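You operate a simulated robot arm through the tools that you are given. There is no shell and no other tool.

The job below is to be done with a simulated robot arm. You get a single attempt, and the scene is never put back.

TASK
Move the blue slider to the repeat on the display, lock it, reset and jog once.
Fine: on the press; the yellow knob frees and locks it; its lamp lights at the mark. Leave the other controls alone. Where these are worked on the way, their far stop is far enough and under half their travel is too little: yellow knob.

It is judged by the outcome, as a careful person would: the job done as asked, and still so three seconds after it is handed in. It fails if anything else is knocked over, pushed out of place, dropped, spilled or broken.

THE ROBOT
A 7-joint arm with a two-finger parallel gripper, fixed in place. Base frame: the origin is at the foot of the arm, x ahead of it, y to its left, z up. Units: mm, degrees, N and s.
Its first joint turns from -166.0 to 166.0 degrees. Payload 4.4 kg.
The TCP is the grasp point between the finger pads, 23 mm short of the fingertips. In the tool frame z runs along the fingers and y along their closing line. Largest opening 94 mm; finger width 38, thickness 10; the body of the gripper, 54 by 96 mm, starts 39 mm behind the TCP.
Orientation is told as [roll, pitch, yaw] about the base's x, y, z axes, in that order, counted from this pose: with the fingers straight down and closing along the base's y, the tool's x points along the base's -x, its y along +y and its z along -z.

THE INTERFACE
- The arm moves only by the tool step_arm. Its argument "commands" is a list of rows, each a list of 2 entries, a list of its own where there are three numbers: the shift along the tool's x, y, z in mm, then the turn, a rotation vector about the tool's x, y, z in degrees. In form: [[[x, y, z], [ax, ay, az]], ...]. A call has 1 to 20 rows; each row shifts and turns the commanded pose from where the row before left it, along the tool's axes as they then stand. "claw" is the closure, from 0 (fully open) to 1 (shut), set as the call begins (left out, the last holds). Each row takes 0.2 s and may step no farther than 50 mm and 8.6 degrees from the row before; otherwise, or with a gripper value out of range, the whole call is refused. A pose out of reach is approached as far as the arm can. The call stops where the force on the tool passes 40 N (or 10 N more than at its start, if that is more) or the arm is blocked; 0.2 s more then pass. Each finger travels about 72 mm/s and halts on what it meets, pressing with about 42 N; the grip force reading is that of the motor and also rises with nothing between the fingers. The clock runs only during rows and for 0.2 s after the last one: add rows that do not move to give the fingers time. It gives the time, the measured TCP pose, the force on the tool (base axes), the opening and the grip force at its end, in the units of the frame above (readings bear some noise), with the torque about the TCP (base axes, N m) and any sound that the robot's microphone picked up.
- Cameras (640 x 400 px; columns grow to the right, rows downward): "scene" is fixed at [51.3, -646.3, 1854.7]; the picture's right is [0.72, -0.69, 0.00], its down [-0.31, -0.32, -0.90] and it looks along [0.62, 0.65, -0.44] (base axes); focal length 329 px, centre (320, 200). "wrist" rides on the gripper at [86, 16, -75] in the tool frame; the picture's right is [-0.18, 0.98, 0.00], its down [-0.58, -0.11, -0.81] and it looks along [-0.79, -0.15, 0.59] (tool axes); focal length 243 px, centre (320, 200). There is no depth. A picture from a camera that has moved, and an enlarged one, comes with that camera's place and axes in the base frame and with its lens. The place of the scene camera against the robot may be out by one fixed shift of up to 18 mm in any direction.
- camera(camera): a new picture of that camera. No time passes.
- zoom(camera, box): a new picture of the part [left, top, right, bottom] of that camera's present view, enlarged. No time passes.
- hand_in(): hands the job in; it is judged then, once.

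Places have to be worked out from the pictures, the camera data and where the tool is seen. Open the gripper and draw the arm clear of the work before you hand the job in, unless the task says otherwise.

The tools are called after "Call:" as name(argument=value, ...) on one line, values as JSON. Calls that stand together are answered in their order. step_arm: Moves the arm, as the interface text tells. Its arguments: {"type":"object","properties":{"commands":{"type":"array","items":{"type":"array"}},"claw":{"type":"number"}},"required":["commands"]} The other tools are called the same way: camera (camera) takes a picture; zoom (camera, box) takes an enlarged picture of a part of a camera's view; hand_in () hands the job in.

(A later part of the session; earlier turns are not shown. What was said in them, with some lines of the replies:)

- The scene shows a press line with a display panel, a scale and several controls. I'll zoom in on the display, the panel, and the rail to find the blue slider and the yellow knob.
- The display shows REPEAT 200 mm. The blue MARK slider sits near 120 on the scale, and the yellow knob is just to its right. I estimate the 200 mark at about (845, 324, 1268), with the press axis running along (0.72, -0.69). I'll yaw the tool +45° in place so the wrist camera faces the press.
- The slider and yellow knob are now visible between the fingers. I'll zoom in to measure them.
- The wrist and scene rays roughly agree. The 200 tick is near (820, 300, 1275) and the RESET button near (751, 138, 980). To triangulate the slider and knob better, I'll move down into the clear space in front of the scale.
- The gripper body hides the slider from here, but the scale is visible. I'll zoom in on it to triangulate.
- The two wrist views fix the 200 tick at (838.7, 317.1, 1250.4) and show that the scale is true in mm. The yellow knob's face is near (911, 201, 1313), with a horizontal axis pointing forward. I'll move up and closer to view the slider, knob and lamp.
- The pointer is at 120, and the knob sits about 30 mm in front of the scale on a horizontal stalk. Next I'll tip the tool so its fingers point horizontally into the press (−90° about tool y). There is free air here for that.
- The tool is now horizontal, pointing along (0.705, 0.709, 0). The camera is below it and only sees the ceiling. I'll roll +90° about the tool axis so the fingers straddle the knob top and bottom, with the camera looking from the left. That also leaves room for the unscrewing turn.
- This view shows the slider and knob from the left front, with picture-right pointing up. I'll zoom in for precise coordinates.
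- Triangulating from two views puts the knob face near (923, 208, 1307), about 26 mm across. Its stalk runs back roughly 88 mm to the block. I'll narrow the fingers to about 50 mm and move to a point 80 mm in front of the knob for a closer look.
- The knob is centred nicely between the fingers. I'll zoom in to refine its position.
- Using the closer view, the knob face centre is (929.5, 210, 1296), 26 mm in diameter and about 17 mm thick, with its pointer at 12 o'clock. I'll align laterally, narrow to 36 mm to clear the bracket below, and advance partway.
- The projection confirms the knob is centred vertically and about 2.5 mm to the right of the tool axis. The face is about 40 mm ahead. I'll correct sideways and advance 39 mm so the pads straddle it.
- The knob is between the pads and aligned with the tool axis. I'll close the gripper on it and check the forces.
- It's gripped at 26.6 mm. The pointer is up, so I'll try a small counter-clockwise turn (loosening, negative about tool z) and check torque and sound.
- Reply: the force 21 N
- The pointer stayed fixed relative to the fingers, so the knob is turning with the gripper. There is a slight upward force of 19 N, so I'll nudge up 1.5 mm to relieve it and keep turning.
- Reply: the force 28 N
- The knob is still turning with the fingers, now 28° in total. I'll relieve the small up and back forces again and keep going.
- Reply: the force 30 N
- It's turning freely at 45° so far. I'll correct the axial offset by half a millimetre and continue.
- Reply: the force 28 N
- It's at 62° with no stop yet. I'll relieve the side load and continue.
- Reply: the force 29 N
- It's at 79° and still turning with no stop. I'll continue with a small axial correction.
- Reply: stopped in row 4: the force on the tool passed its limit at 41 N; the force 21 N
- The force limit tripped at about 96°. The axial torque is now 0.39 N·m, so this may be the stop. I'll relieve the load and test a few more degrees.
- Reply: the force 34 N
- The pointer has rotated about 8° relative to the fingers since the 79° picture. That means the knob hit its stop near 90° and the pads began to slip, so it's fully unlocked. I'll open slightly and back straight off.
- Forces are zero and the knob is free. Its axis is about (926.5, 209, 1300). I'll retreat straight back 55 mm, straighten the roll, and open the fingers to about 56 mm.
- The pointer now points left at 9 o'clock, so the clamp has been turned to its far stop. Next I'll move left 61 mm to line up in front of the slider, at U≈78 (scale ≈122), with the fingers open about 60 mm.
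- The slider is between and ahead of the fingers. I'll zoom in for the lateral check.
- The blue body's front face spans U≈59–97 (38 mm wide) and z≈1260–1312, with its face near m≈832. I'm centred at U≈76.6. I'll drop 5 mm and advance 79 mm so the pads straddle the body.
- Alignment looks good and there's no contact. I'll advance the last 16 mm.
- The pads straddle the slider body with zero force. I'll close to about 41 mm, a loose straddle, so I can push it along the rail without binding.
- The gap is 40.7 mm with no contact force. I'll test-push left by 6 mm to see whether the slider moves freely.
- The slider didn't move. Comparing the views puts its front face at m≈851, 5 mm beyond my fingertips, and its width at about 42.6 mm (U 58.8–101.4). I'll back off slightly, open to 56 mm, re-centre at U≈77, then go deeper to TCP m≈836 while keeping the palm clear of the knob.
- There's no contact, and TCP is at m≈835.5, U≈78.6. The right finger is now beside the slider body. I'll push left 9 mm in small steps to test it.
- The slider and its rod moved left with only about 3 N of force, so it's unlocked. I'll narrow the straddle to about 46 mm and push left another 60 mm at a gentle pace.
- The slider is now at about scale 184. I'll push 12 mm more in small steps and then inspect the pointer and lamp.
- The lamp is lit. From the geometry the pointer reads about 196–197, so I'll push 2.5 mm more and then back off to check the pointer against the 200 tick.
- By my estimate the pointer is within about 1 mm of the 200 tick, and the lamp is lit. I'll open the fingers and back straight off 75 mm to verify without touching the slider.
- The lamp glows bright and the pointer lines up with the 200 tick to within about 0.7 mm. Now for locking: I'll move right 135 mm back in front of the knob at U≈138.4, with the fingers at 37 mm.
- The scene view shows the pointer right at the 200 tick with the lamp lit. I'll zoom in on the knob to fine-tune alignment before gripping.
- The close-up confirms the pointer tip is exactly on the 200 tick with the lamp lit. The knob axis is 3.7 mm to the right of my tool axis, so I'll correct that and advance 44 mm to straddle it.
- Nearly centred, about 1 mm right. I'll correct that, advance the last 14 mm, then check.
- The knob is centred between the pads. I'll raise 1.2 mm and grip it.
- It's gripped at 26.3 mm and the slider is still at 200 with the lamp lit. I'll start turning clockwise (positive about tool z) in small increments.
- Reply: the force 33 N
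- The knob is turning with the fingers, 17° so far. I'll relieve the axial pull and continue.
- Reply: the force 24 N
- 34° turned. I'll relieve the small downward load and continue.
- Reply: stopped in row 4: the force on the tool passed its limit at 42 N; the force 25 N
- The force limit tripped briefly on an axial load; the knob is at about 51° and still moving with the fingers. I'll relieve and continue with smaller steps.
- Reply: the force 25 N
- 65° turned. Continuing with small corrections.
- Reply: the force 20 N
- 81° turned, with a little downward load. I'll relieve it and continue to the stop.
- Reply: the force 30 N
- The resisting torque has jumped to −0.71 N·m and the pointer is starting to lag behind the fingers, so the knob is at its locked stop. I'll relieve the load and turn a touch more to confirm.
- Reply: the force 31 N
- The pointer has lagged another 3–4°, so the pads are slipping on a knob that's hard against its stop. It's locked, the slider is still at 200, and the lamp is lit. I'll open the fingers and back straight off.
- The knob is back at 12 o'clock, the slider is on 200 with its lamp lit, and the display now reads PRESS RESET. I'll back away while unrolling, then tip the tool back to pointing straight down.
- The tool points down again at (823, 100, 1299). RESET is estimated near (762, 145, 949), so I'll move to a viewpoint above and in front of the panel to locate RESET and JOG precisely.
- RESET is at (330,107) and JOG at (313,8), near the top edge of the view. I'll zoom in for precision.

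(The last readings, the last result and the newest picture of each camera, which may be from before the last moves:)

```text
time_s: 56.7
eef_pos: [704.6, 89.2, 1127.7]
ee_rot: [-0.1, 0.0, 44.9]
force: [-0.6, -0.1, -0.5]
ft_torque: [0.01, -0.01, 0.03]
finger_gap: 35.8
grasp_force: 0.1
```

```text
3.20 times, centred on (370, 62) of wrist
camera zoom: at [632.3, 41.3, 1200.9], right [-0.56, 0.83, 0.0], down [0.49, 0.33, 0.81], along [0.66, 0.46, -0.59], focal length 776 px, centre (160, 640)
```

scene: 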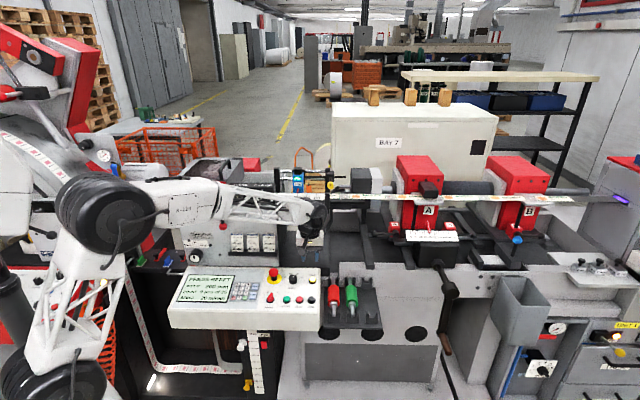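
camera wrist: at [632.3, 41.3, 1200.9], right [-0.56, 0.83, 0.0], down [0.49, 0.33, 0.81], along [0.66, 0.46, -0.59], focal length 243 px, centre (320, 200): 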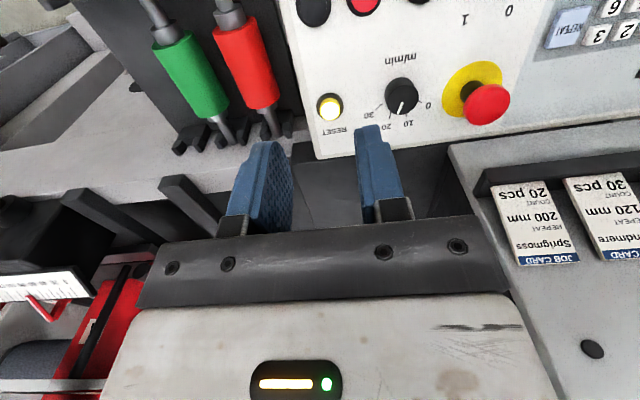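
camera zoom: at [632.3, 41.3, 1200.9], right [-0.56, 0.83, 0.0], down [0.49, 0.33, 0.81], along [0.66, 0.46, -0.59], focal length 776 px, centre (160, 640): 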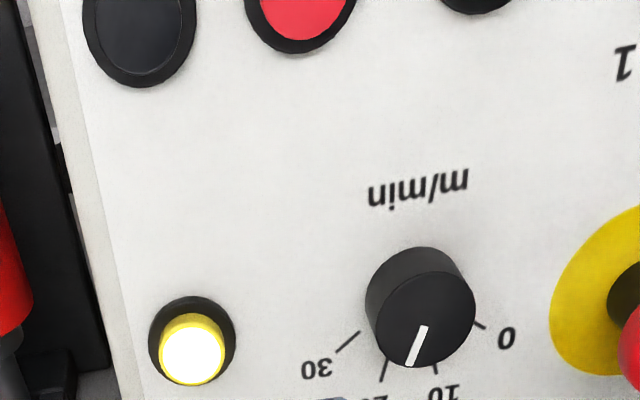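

RESET triangulates to U≈68, m≈643, z≈948. JOG is cut off, so I'll move back 50 mm and up 20 mm to see both buttons fully.

Call:
step_arm(commands=[[[25, 0, -10], [0, 0, 0]], [[25, 0, -10], [0, 0, 0]], [[0, 0, 0], [0, 0, 0]]])

Call:
camera(camera="wrist")

Call:
zoom(camera="wrist", box=[250, 20, 450, 145])

```text
time_s: 57.5
eef_pos: [670.9, 53.2, 1149.9]
ee_rot: [0.1, 0.0, 45.0]
force: [0.0, 0.1, 0.5]
ft_torque: [-0.03, 0.0, 0.02]
finger_gap: 36.1
grasp_force: 0.1
```

```text
taken
camera wrist: at [598.3, 4.8, 1222.1], right [-0.56, 0.83, 0.0], down [0.49, 0.33, 0.81], along [0.66, 0.46, -0.59], focal length 243 px, centre (320, 200)
```

wrist: 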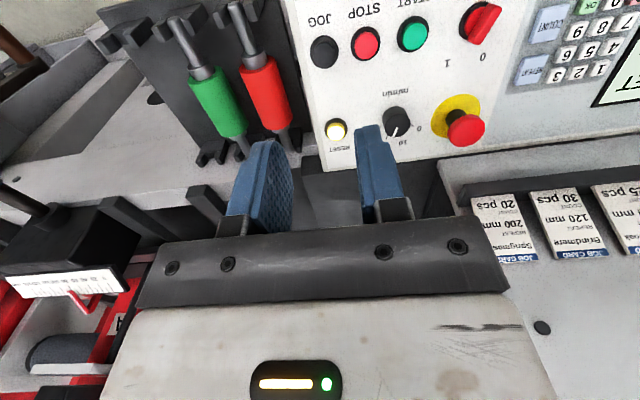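

```text
3.20 times, centred on (350, 82) of wrist
camera zoom: at [598.3, 4.8, 1222.1], right [-0.56, 0.83, 0.0], down [0.49, 0.33, 0.81], along [0.66, 0.46, -0.59], focal length 776 px, centre (224, 576)
```

zoom: 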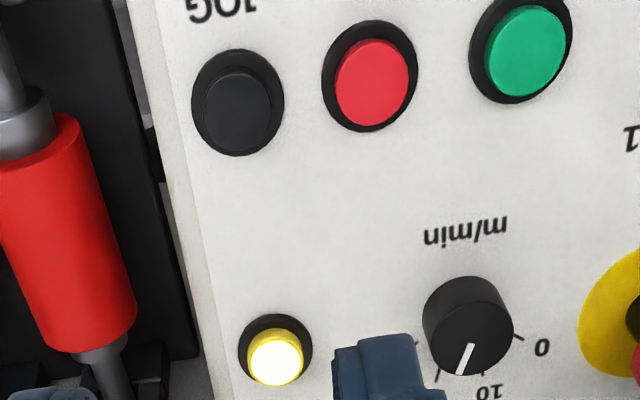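

JOG comes out near U≈69, m≈549, z≈927, and RESET near U≈68, m≈642, z≈948. The panel slopes about 12°. I'll close the fingers, move above RESET, and tilt the tool 12° to match the panel normal.

Call:
step_arm(commands=[[[-40, 0, 25], [0, 0, 0]], [[-40, 0, 25], [0, 0, 0]], [[-36, 0, 25], [0, 0, 0]], [[0, 0, 0], [0, -6, 0]], [[0, 0, 0], [0, -6, 0]], [[0, 0, 0], [0, 0, 0]]], claw=1.0)

Call:
camera(camera="wrist")

Call:
zoom(camera="wrist", box=[220, 60, 420, 185])

Call:
zoom(camera="scene", box=[230, 220, 390, 320])

```text
time_s: 58.9
eef_pos: [752.7, 134.0, 1074.3]
ee_rot: [0.1, -12.0, 45.0]
force: [-0.5, 0.3, 0.1]
ft_torque: [0.02, 0.02, -0.01]
finger_gap: 0.0
grasp_force: 41.3
```

```text
taken
camera wrist: at [670.9, 76.8, 1127.6], right [-0.57, 0.82, 0.04], down [0.36, 0.21, 0.91], along [0.74, 0.53, -0.41], focal length 243 px, centre (320, 200)
```

wrist: 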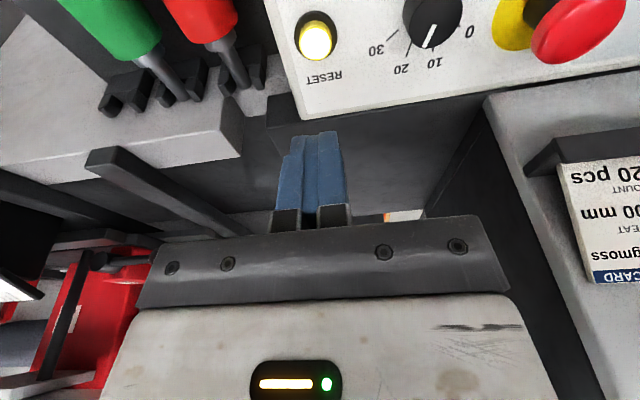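

```text
3.20 times, centred on (320, 122) of wrist
camera zoom: at [670.9, 76.8, 1127.6], right [-0.57, 0.82, 0.04], down [0.36, 0.21, 0.91], along [0.74, 0.53, -0.41], focal length 776 px, centre (320, 448)
```

zoom: 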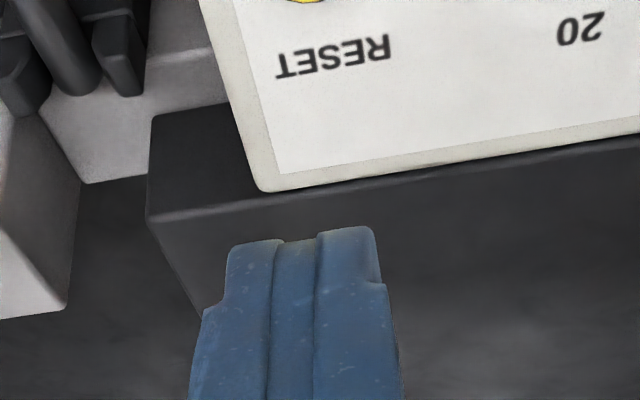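

```text
4.00 times, centred on (310, 270) of scene
camera zoom: at [51.3, -646.3, 1854.7], right [0.72, -0.69, 0.0], down [-0.31, -0.32, -0.9], along [0.62, 0.65, -0.44], focal length 1317 px, centre (360, -80)
```

zoom: 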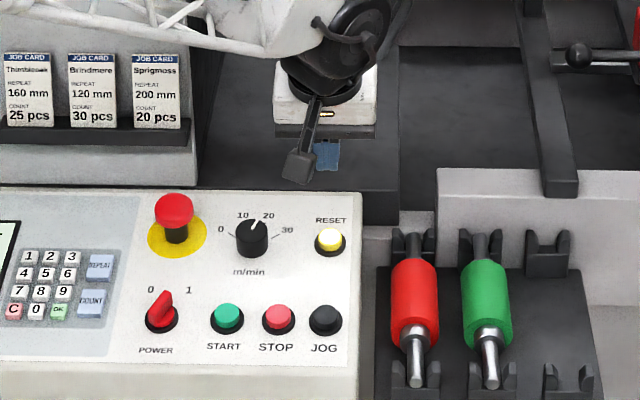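

From this third view RESET is confirmed at U≈68, m≈642.4, z≈948. I'll descend to about 20 mm above the cap along the panel normal.

Call:
step_arm(commands=[[[11.2, 0.7, 20], [0, 0, 0]], [[0, 0, 25], [0, 0, 0]], [[0, 0, 25], [0, 0, 0]], [[0, 0, 13], [0, 0, 0]], [[0, 0, 0], [0, 0, 0]]])

Call:
camera(camera="wrist")

Call:
zoom(camera="scene", box=[270, 250, 366, 310])

```text
time_s: 60.1
eef_pos: [757.2, 141.3, 989.4]
ee_rot: [0.1, -12.1, 44.9]
force: [-0.2, 0.1, -0.4]
ft_torque: [-0.03, -0.01, -0.01]
finger_gap: 0.1
grasp_force: 42.0
```

```text
taken
camera wrist: at [675.0, 82.4, 1043.1], right [-0.57, 0.82, 0.04], down [0.36, 0.21, 0.91], along [0.74, 0.53, -0.41], focal length 243 px, centre (320, 200)
```

wrist: 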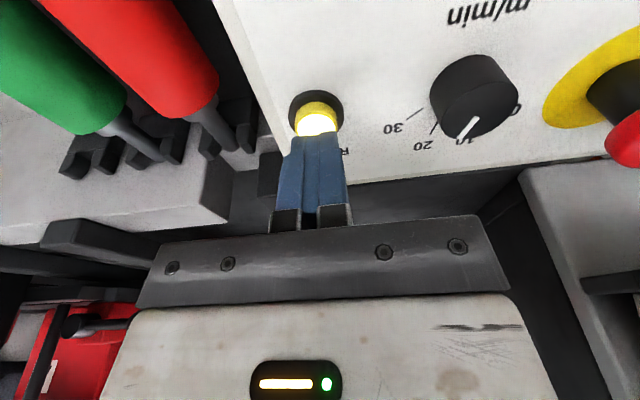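

```text
6.67 times, centred on (318, 280) of scene
camera zoom: at [51.3, -646.3, 1854.7], right [0.72, -0.69, 0.0], down [-0.31, -0.32, -0.9], along [0.62, 0.65, -0.44], focal length 2195 px, centre (333, -333)
```

zoom: 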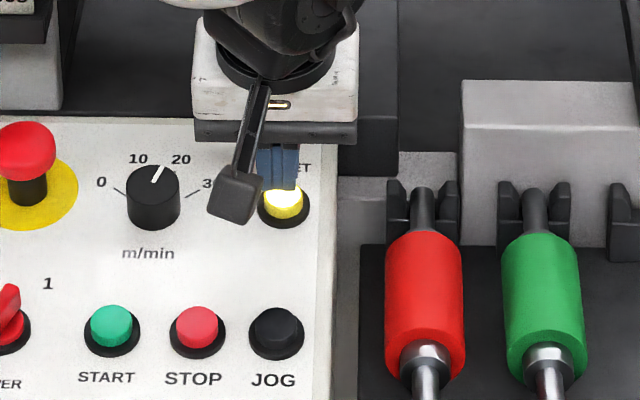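

The fingertips are directly above RESET, about 19 mm away, with a 1.7 mm offset to correct. I'll approach to about 4 mm above the cap.

Call:
step_arm(commands=[[[1.7, -1.7, 5], [0, 0, 0]], [[0, 0, 5], [0, 0, 0]], [[0, 0, 5], [0, 0, 0]], [[0, 0, 0], [0, 0, 0]]])

Call:
zoom(camera="wrist", box=[240, 60, 400, 160])

Call:
zoom(camera="scene", box=[280, 255, 344, 295])

```text
time_s: 61.1
eef_pos: [759.8, 140.6, 975.1]
ee_rot: [0.1, -12.0, 45.0]
force: [0.2, 0.9, 0.1]
ft_torque: [0.02, -0.01, 0.01]
finger_gap: 0.0
grasp_force: 42.2
```

```text
4.00 times, centred on (320, 110) of wrist
camera zoom: at [677.4, 82.1, 1028.5], right [-0.57, 0.82, 0.04], down [0.36, 0.21, 0.91], along [0.74, 0.53, -0.41], focal length 970 px, centre (320, 560)
```

zoom: 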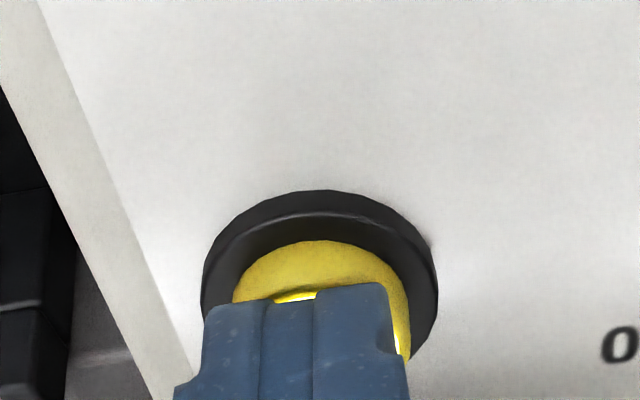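

```text
10.00 times, centred on (312, 275) of scene
camera zoom: at [51.3, -646.3, 1854.7], right [0.72, -0.69, 0.0], down [-0.31, -0.32, -0.9], along [0.62, 0.65, -0.44], focal length 3292 px, centre (400, -550)
```

zoom: 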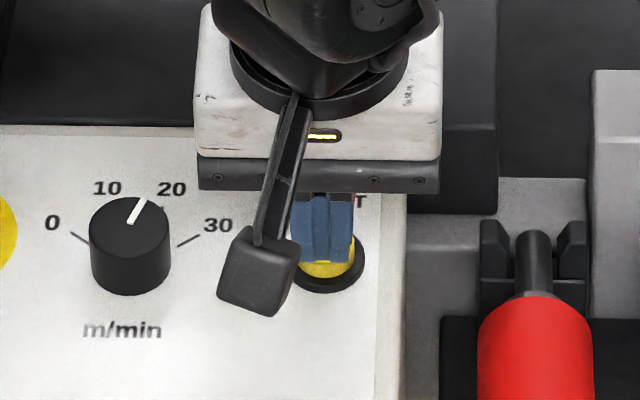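

The tip is just above the cap. I'll press down gently in 1.5 mm steps and watch force and sound.

Call:
step_arm(commands=[[[0, 0, 1.5], [0, 0, 0]], [[0, 0, 1.5], [0, 0, 0]], [[0, 0, 1.5], [0, 0, 0]]])

Call:
zoom(camera="scene", box=[160, 255, 330, 361])

```text
time_s: 61.9
eef_pos: [759.8, 138.7, 971.5]
ee_rot: [0.1, -11.9, 45.0]
force: [-1.2, -0.6, 1.8]
ft_torque: [-0.03, 0.02, -0.04]
finger_gap: 0.2
grasp_force: 42.1
```

```text
3.76 times, centred on (245, 308) of scene
camera zoom: at [51.3, -646.3, 1854.7], right [0.72, -0.69, 0.0], down [-0.31, -0.32, -0.9], along [0.62, 0.65, -0.44], focal length 1240 px, centre (602, -207)
```

zoom: 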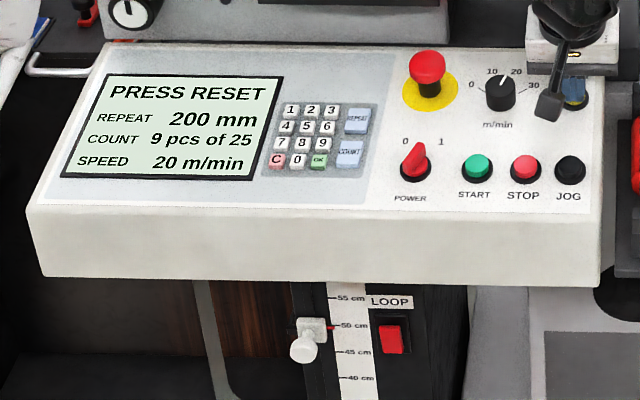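

Contact has just begun at 1.8 N and the display still says PRESS RESET. I'll press further in small steps.

Call:
step_arm(commands=[[[0, 0, 1.2], [0, 0, 0]], [[0, 0, 1.2], [0, 0, 0]]])

Call:
zoom(camera="scene", box=[160, 255, 330, 361])

```text
time_s: 62.5
eef_pos: [760.5, 140.7, 968.9]
ee_rot: [0.2, -12.0, 45.0]
force: [-1.4, 0.0, 2.5]
ft_torque: [-0.02, 0.02, -0.02]
finger_gap: 0.0
grasp_force: 41.8
heard: click
```

```text
3.76 times, centred on (245, 308) of scene
camera zoom: at [51.3, -646.3, 1854.7], right [0.72, -0.69, 0.0], down [-0.31, -0.32, -0.9], along [0.62, 0.65, -0.44], focal length 1240 px, centre (602, -207)
```

zoom: 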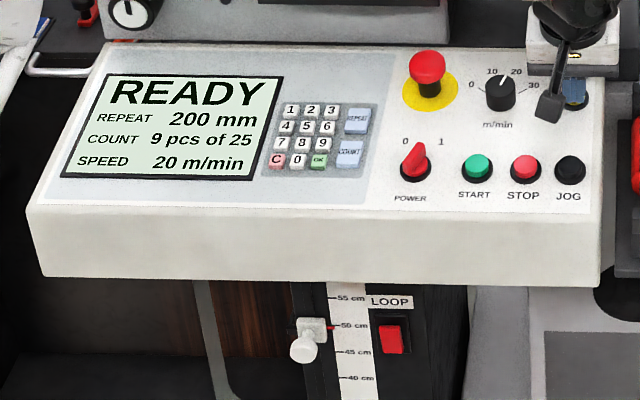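

A click sounded and the display now reads READY, so the reset is done. I'll lift off along the normal and slide parallel to the panel to above JOG.

Call:
step_arm(commands=[[[0, 0, -20], [0, 0, 0]], [[0, 0, -30], [0, 0, 0]], [[32, 0, 0], [0, 0, 0]], [[32, 0, 0], [0, 0, 0]], [[31, 0, 0], [0, 0, 0]], [[0, 0, 0], [0, 0, 0]]])

Call:
camera(camera="wrist")

Call:
zoom(camera="wrist", box=[220, 20, 420, 145])

Call:
zoom(camera="scene", box=[160, 255, 330, 361])

```text
time_s: 63.9
eef_pos: [687.4, 68.1, 999.0]
ee_rot: [0.0, -11.9, 45.0]
force: [-0.6, -0.1, 0.8]
ft_torque: [-0.02, 0.04, -0.01]
finger_gap: 0.0
grasp_force: 42.6
```

```text
taken
camera wrist: at [604.6, 10.3, 1052.4], right [-0.57, 0.82, 0.04], down [0.36, 0.21, 0.91], along [0.74, 0.53, -0.41], focal length 243 px, centre (320, 200)
```

wrist: 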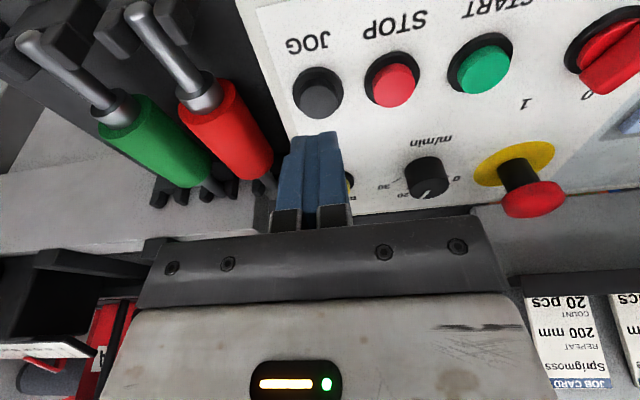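

```text
3.20 times, centred on (320, 82) of wrist
camera zoom: at [604.6, 10.3, 1052.4], right [-0.57, 0.82, 0.04], down [0.36, 0.21, 0.91], along [0.74, 0.53, -0.41], focal length 776 px, centre (320, 576)
```

zoom: 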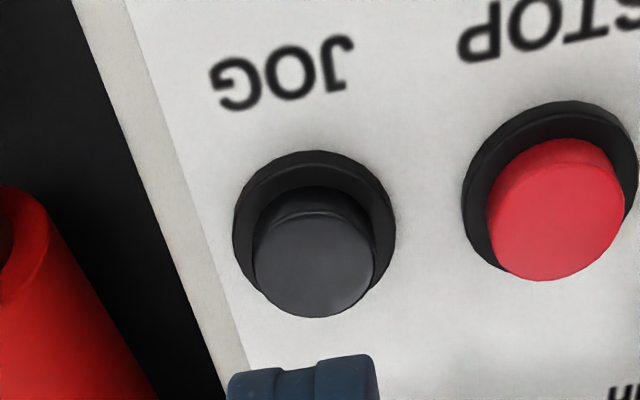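

```text
3.76 times, centred on (245, 308) of scene
camera zoom: at [51.3, -646.3, 1854.7], right [0.72, -0.69, 0.0], down [-0.31, -0.32, -0.9], along [0.62, 0.65, -0.44], focal length 1240 px, centre (602, -207)
```

zoom: 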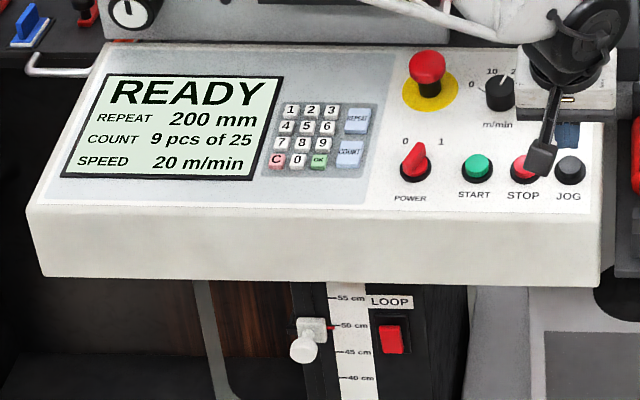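

JOG's cap top triangulates to U≈68.3, m≈546.3, z≈934.5, about 42.6 mm along the tool axis. I'll approach to within about 5 mm with small lateral corrections.

Call:
step_arm(commands=[[[1.6, -0.9, 13], [0, 0, 0]], [[0, 0, 13], [0, 0, 0]], [[0, 0, 11], [0, 0, 0]], [[0, 0, 0], [0, 0, 0]]])

Call:
zoom(camera="wrist", box=[240, 60, 400, 160])

Call:
zoom(camera="scene", box=[265, 265, 345, 315])

```text
time_s: 64.9
eef_pos: [691.6, 71.9, 961.6]
ee_rot: [0.2, -11.9, 44.9]
force: [-0.1, 0.9, 0.1]
ft_torque: [0.02, 0.01, 0.0]
finger_gap: 0.0
grasp_force: 42.0
```

```text
4.00 times, centred on (320, 110) of wrist
camera zoom: at [609.9, 13.8, 1015.9], right [-0.57, 0.82, 0.04], down [0.36, 0.21, 0.91], along [0.74, 0.53, -0.41], focal length 970 px, centre (320, 560)
```

zoom: 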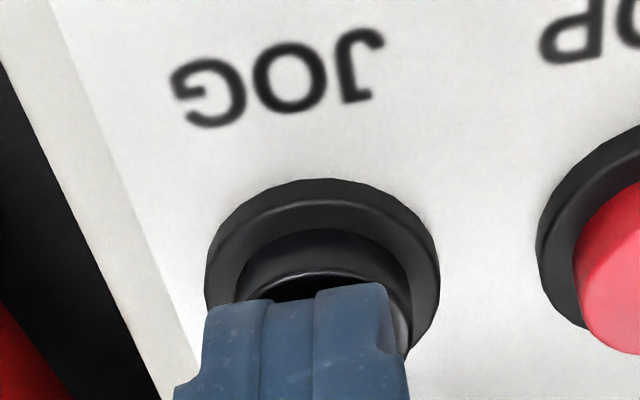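

```text
8.00 times, centred on (305, 290) of scene
camera zoom: at [51.3, -646.3, 1854.7], right [0.72, -0.69, 0.0], down [-0.31, -0.32, -0.9], along [0.62, 0.65, -0.44], focal length 2634 px, centre (440, -520)
```

zoom: 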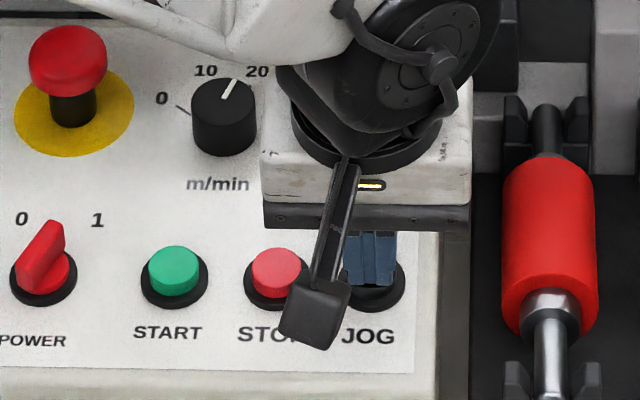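

Alignment matches the RESET press, with about 4.7 mm to contact. I'll press 7.2 mm and release straight away in one stroke, as a single jog.

Call:
step_arm(commands=[[[0, 0, 3], [0, 0, 0]], [[0, 0, 2.5], [0, 0, 0]], [[0, 0, 1.7], [0, 0, 0]], [[0, 0, 0], [0, 0, 0]], [[0, 0, -8], [0, 0, 0]], [[0, 0, -15], [0, 0, 0]], [[0, 0, 0], [0, 0, 0]]])

Call:
zoom(camera="scene", box=[160, 255, 330, 361])

Call:
camera(camera="scene")

```text
time_s: 66.5
eef_pos: [687.9, 69.5, 977.3]
ee_rot: [0.1, -11.9, 45.0]
force: [0.8, 0.6, 0.5]
ft_torque: [-0.02, 0.0, 0.02]
finger_gap: 0.0
grasp_force: 42.1
heard: click
```

```text
3.76 times, centred on (245, 308) of scene
camera zoom: at [51.3, -646.3, 1854.7], right [0.72, -0.69, 0.0], down [-0.31, -0.32, -0.9], along [0.62, 0.65, -0.44], focal length 1240 px, centre (602, -207)
```

zoom: 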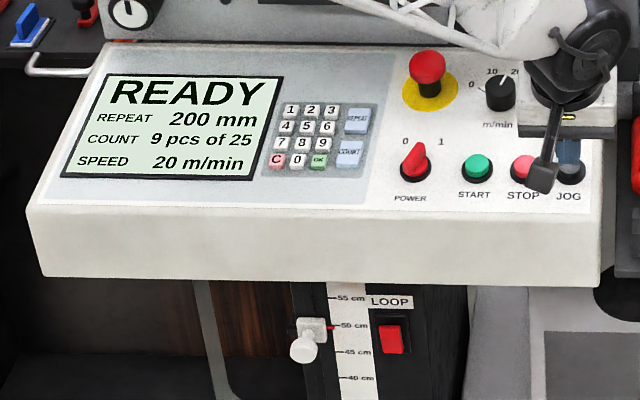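

```text
taken
```

scene: 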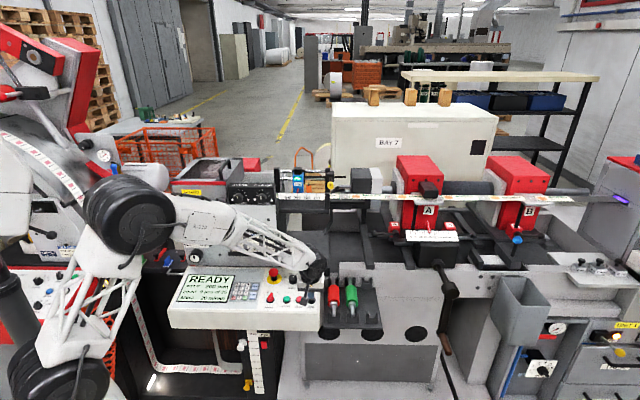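

A click was heard. To confirm the jog, I'll compare the web position with the first picture and check the slider and lamp.

Call:
zoom(camera="scene", box=[270, 150, 400, 231])

Call:
zoom(camera="scene", box=[380, 150, 640, 312])

Call:
zoom(camera="scene", box=[285, 165, 349, 205])

```text
4.92 times, centred on (335, 190) of scene
camera zoom: at [51.3, -646.3, 1854.7], right [0.72, -0.69, 0.0], down [-0.31, -0.32, -0.9], along [0.62, 0.65, -0.44], focal length 1621 px, centre (246, 247)
```

zoom: 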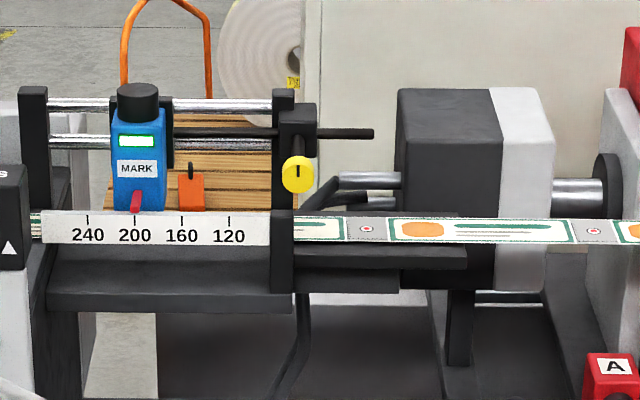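

```text
2.46 times, centred on (510, 231) of scene
camera zoom: at [51.3, -646.3, 1854.7], right [0.72, -0.69, 0.0], down [-0.31, -0.32, -0.9], along [0.62, 0.65, -0.44], focal length 810 px, centre (-148, 124)
```

zoom: 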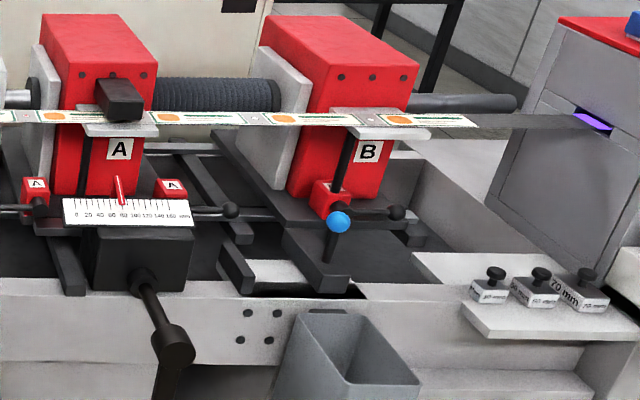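

```text
10.00 times, centred on (317, 185) of scene
camera zoom: at [51.3, -646.3, 1854.7], right [0.72, -0.69, 0.0], down [-0.31, -0.32, -0.9], along [0.62, 0.65, -0.44], focal length 3292 px, centre (350, 350)
```

zoom: 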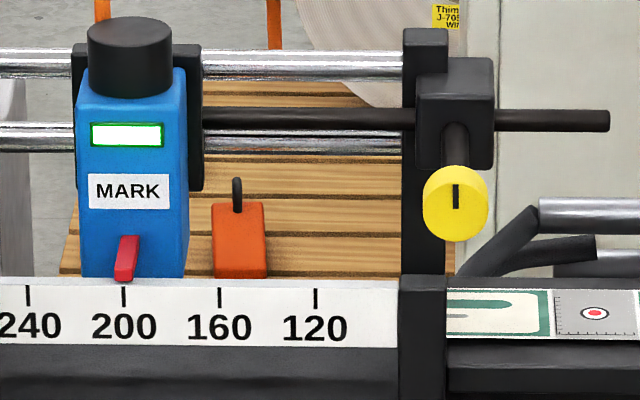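

The slider is on 200 with its lamp lit, the knob is locked at 12 o'clock, and the display reads READY. The single JOG press registered with one click. I'll lift clear of the panel, open the gripper and draw the arm back.

Call:
step_arm(commands=[[[0, 0, -30], [0, 0, 0]], [[0, 0, -40], [0, 0, 0]], [[0, 0, -40], [0, 0, 0]], [[0, 0, -40], [0, 0, 0]], [[0, 0, -40], [0, 0, 0]], [[0, 0, -40], [0, 0, 0]], [[0, 0, -40], [0, 0, 0]], [[0, 0, 0], [0, 0, 0]]])

Call:
step_arm(commands=[[[20, 0, -30], [0, 6, 0]], [[20, 0, -30], [0, 6, 0]], [[20, 0, -30], [0, 0, 0]], [[0, 0, 0], [0, 0, 0]], [[0, 0, 0], [0, 0, 0]]], claw=0)

Call:
camera(camera="scene")

Call:
zoom(camera="scene", box=[160, 255, 330, 361])

Call:
zoom(camera="scene", box=[285, 165, 349, 205])

```text
time_s: 68.3
eef_pos: [648.5, 28.9, 1243.1]
ee_rot: [0.1, -12.0, 45.0]
force: [-0.2, 0.6, 0.0]
ft_torque: [0.01, 0.02, 0.03]
finger_gap: 0.1
grasp_force: 42.4
```

```text
time_s: 69.5
eef_pos: [600.4, -20.6, 1325.3]
ee_rot: [0.1, 0.2, 45.0]
force: [-0.3, 0.3, 0.2]
ft_torque: [0.0, 0.0, -0.01]
finger_gap: 93.8
grasp_force: 0.0
```

```text
taken
```

scene: 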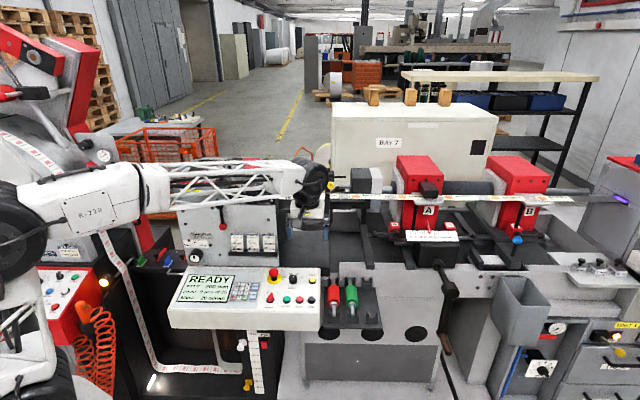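

```text
3.76 times, centred on (245, 308) of scene
camera zoom: at [51.3, -646.3, 1854.7], right [0.72, -0.69, 0.0], down [-0.31, -0.32, -0.9], along [0.62, 0.65, -0.44], focal length 1240 px, centre (602, -207)
```

zoom: 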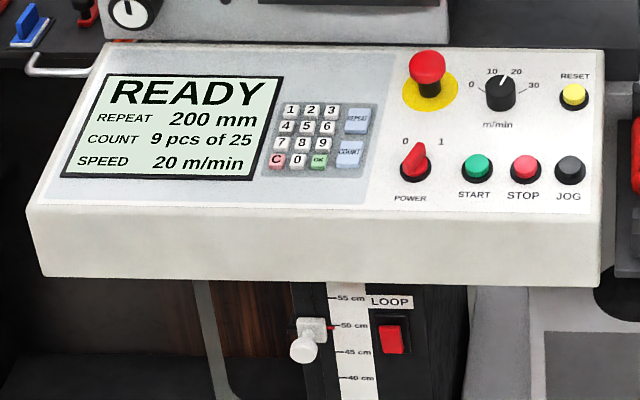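

```text
10.00 times, centred on (317, 185) of scene
camera zoom: at [51.3, -646.3, 1854.7], right [0.72, -0.69, 0.0], down [-0.31, -0.32, -0.9], along [0.62, 0.65, -0.44], focal length 3292 px, centre (350, 350)
```

zoom: 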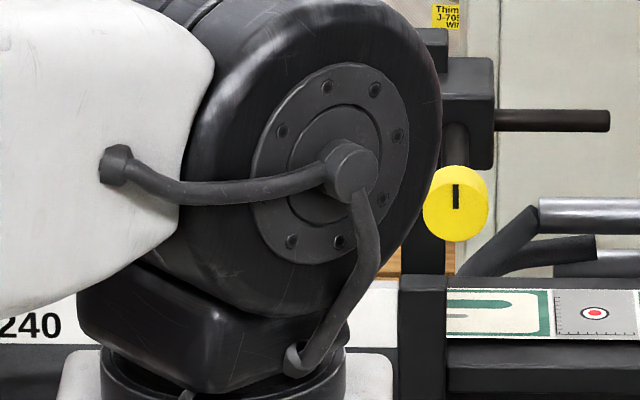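

Everything checks out. The display reads READY, the RESET lamp has gone out, the knob is locked at 12 o'clock, and the slider was last seen on 200 with its lamp lit. JOG was pressed once, the gripper is open and the arm is clear of the work, so I'm handing in.

Call:
hand_in()

```text
The job is handed in.
```

The blue slider is at 200 mm, the repeat on the display, and locked. I pressed RESET once and JOG once, then handed the job in.

- **Slider:** I turned the yellow knob a quarter turn to its stop to free the slider. I then pushed the slider from 120 to 200, where the pointer lines up with the tick and its lamp lit.
- **Lock:** I turned the knob back to its other stop, pointer at 12 o'clock, and the display changed from NO MARK to PRESS RESET. I did not push the slider afterwards to test the lock.
- **Reset:** RESET clicked, the display changed to READY, and its lamp went out.
- **Jog:** JOG clicked once, but nothing else confirms it ran. The count stayed at 9 of 25 and the web looked unchanged, as it would after exactly one repeat. I did not press again, to avoid a second jog.

I left the other controls alone. The gripper is open and the arm is clear of the press. In the last picture the arm hid the slider; I had seen it on 200 with the lamp lit just after the jog.
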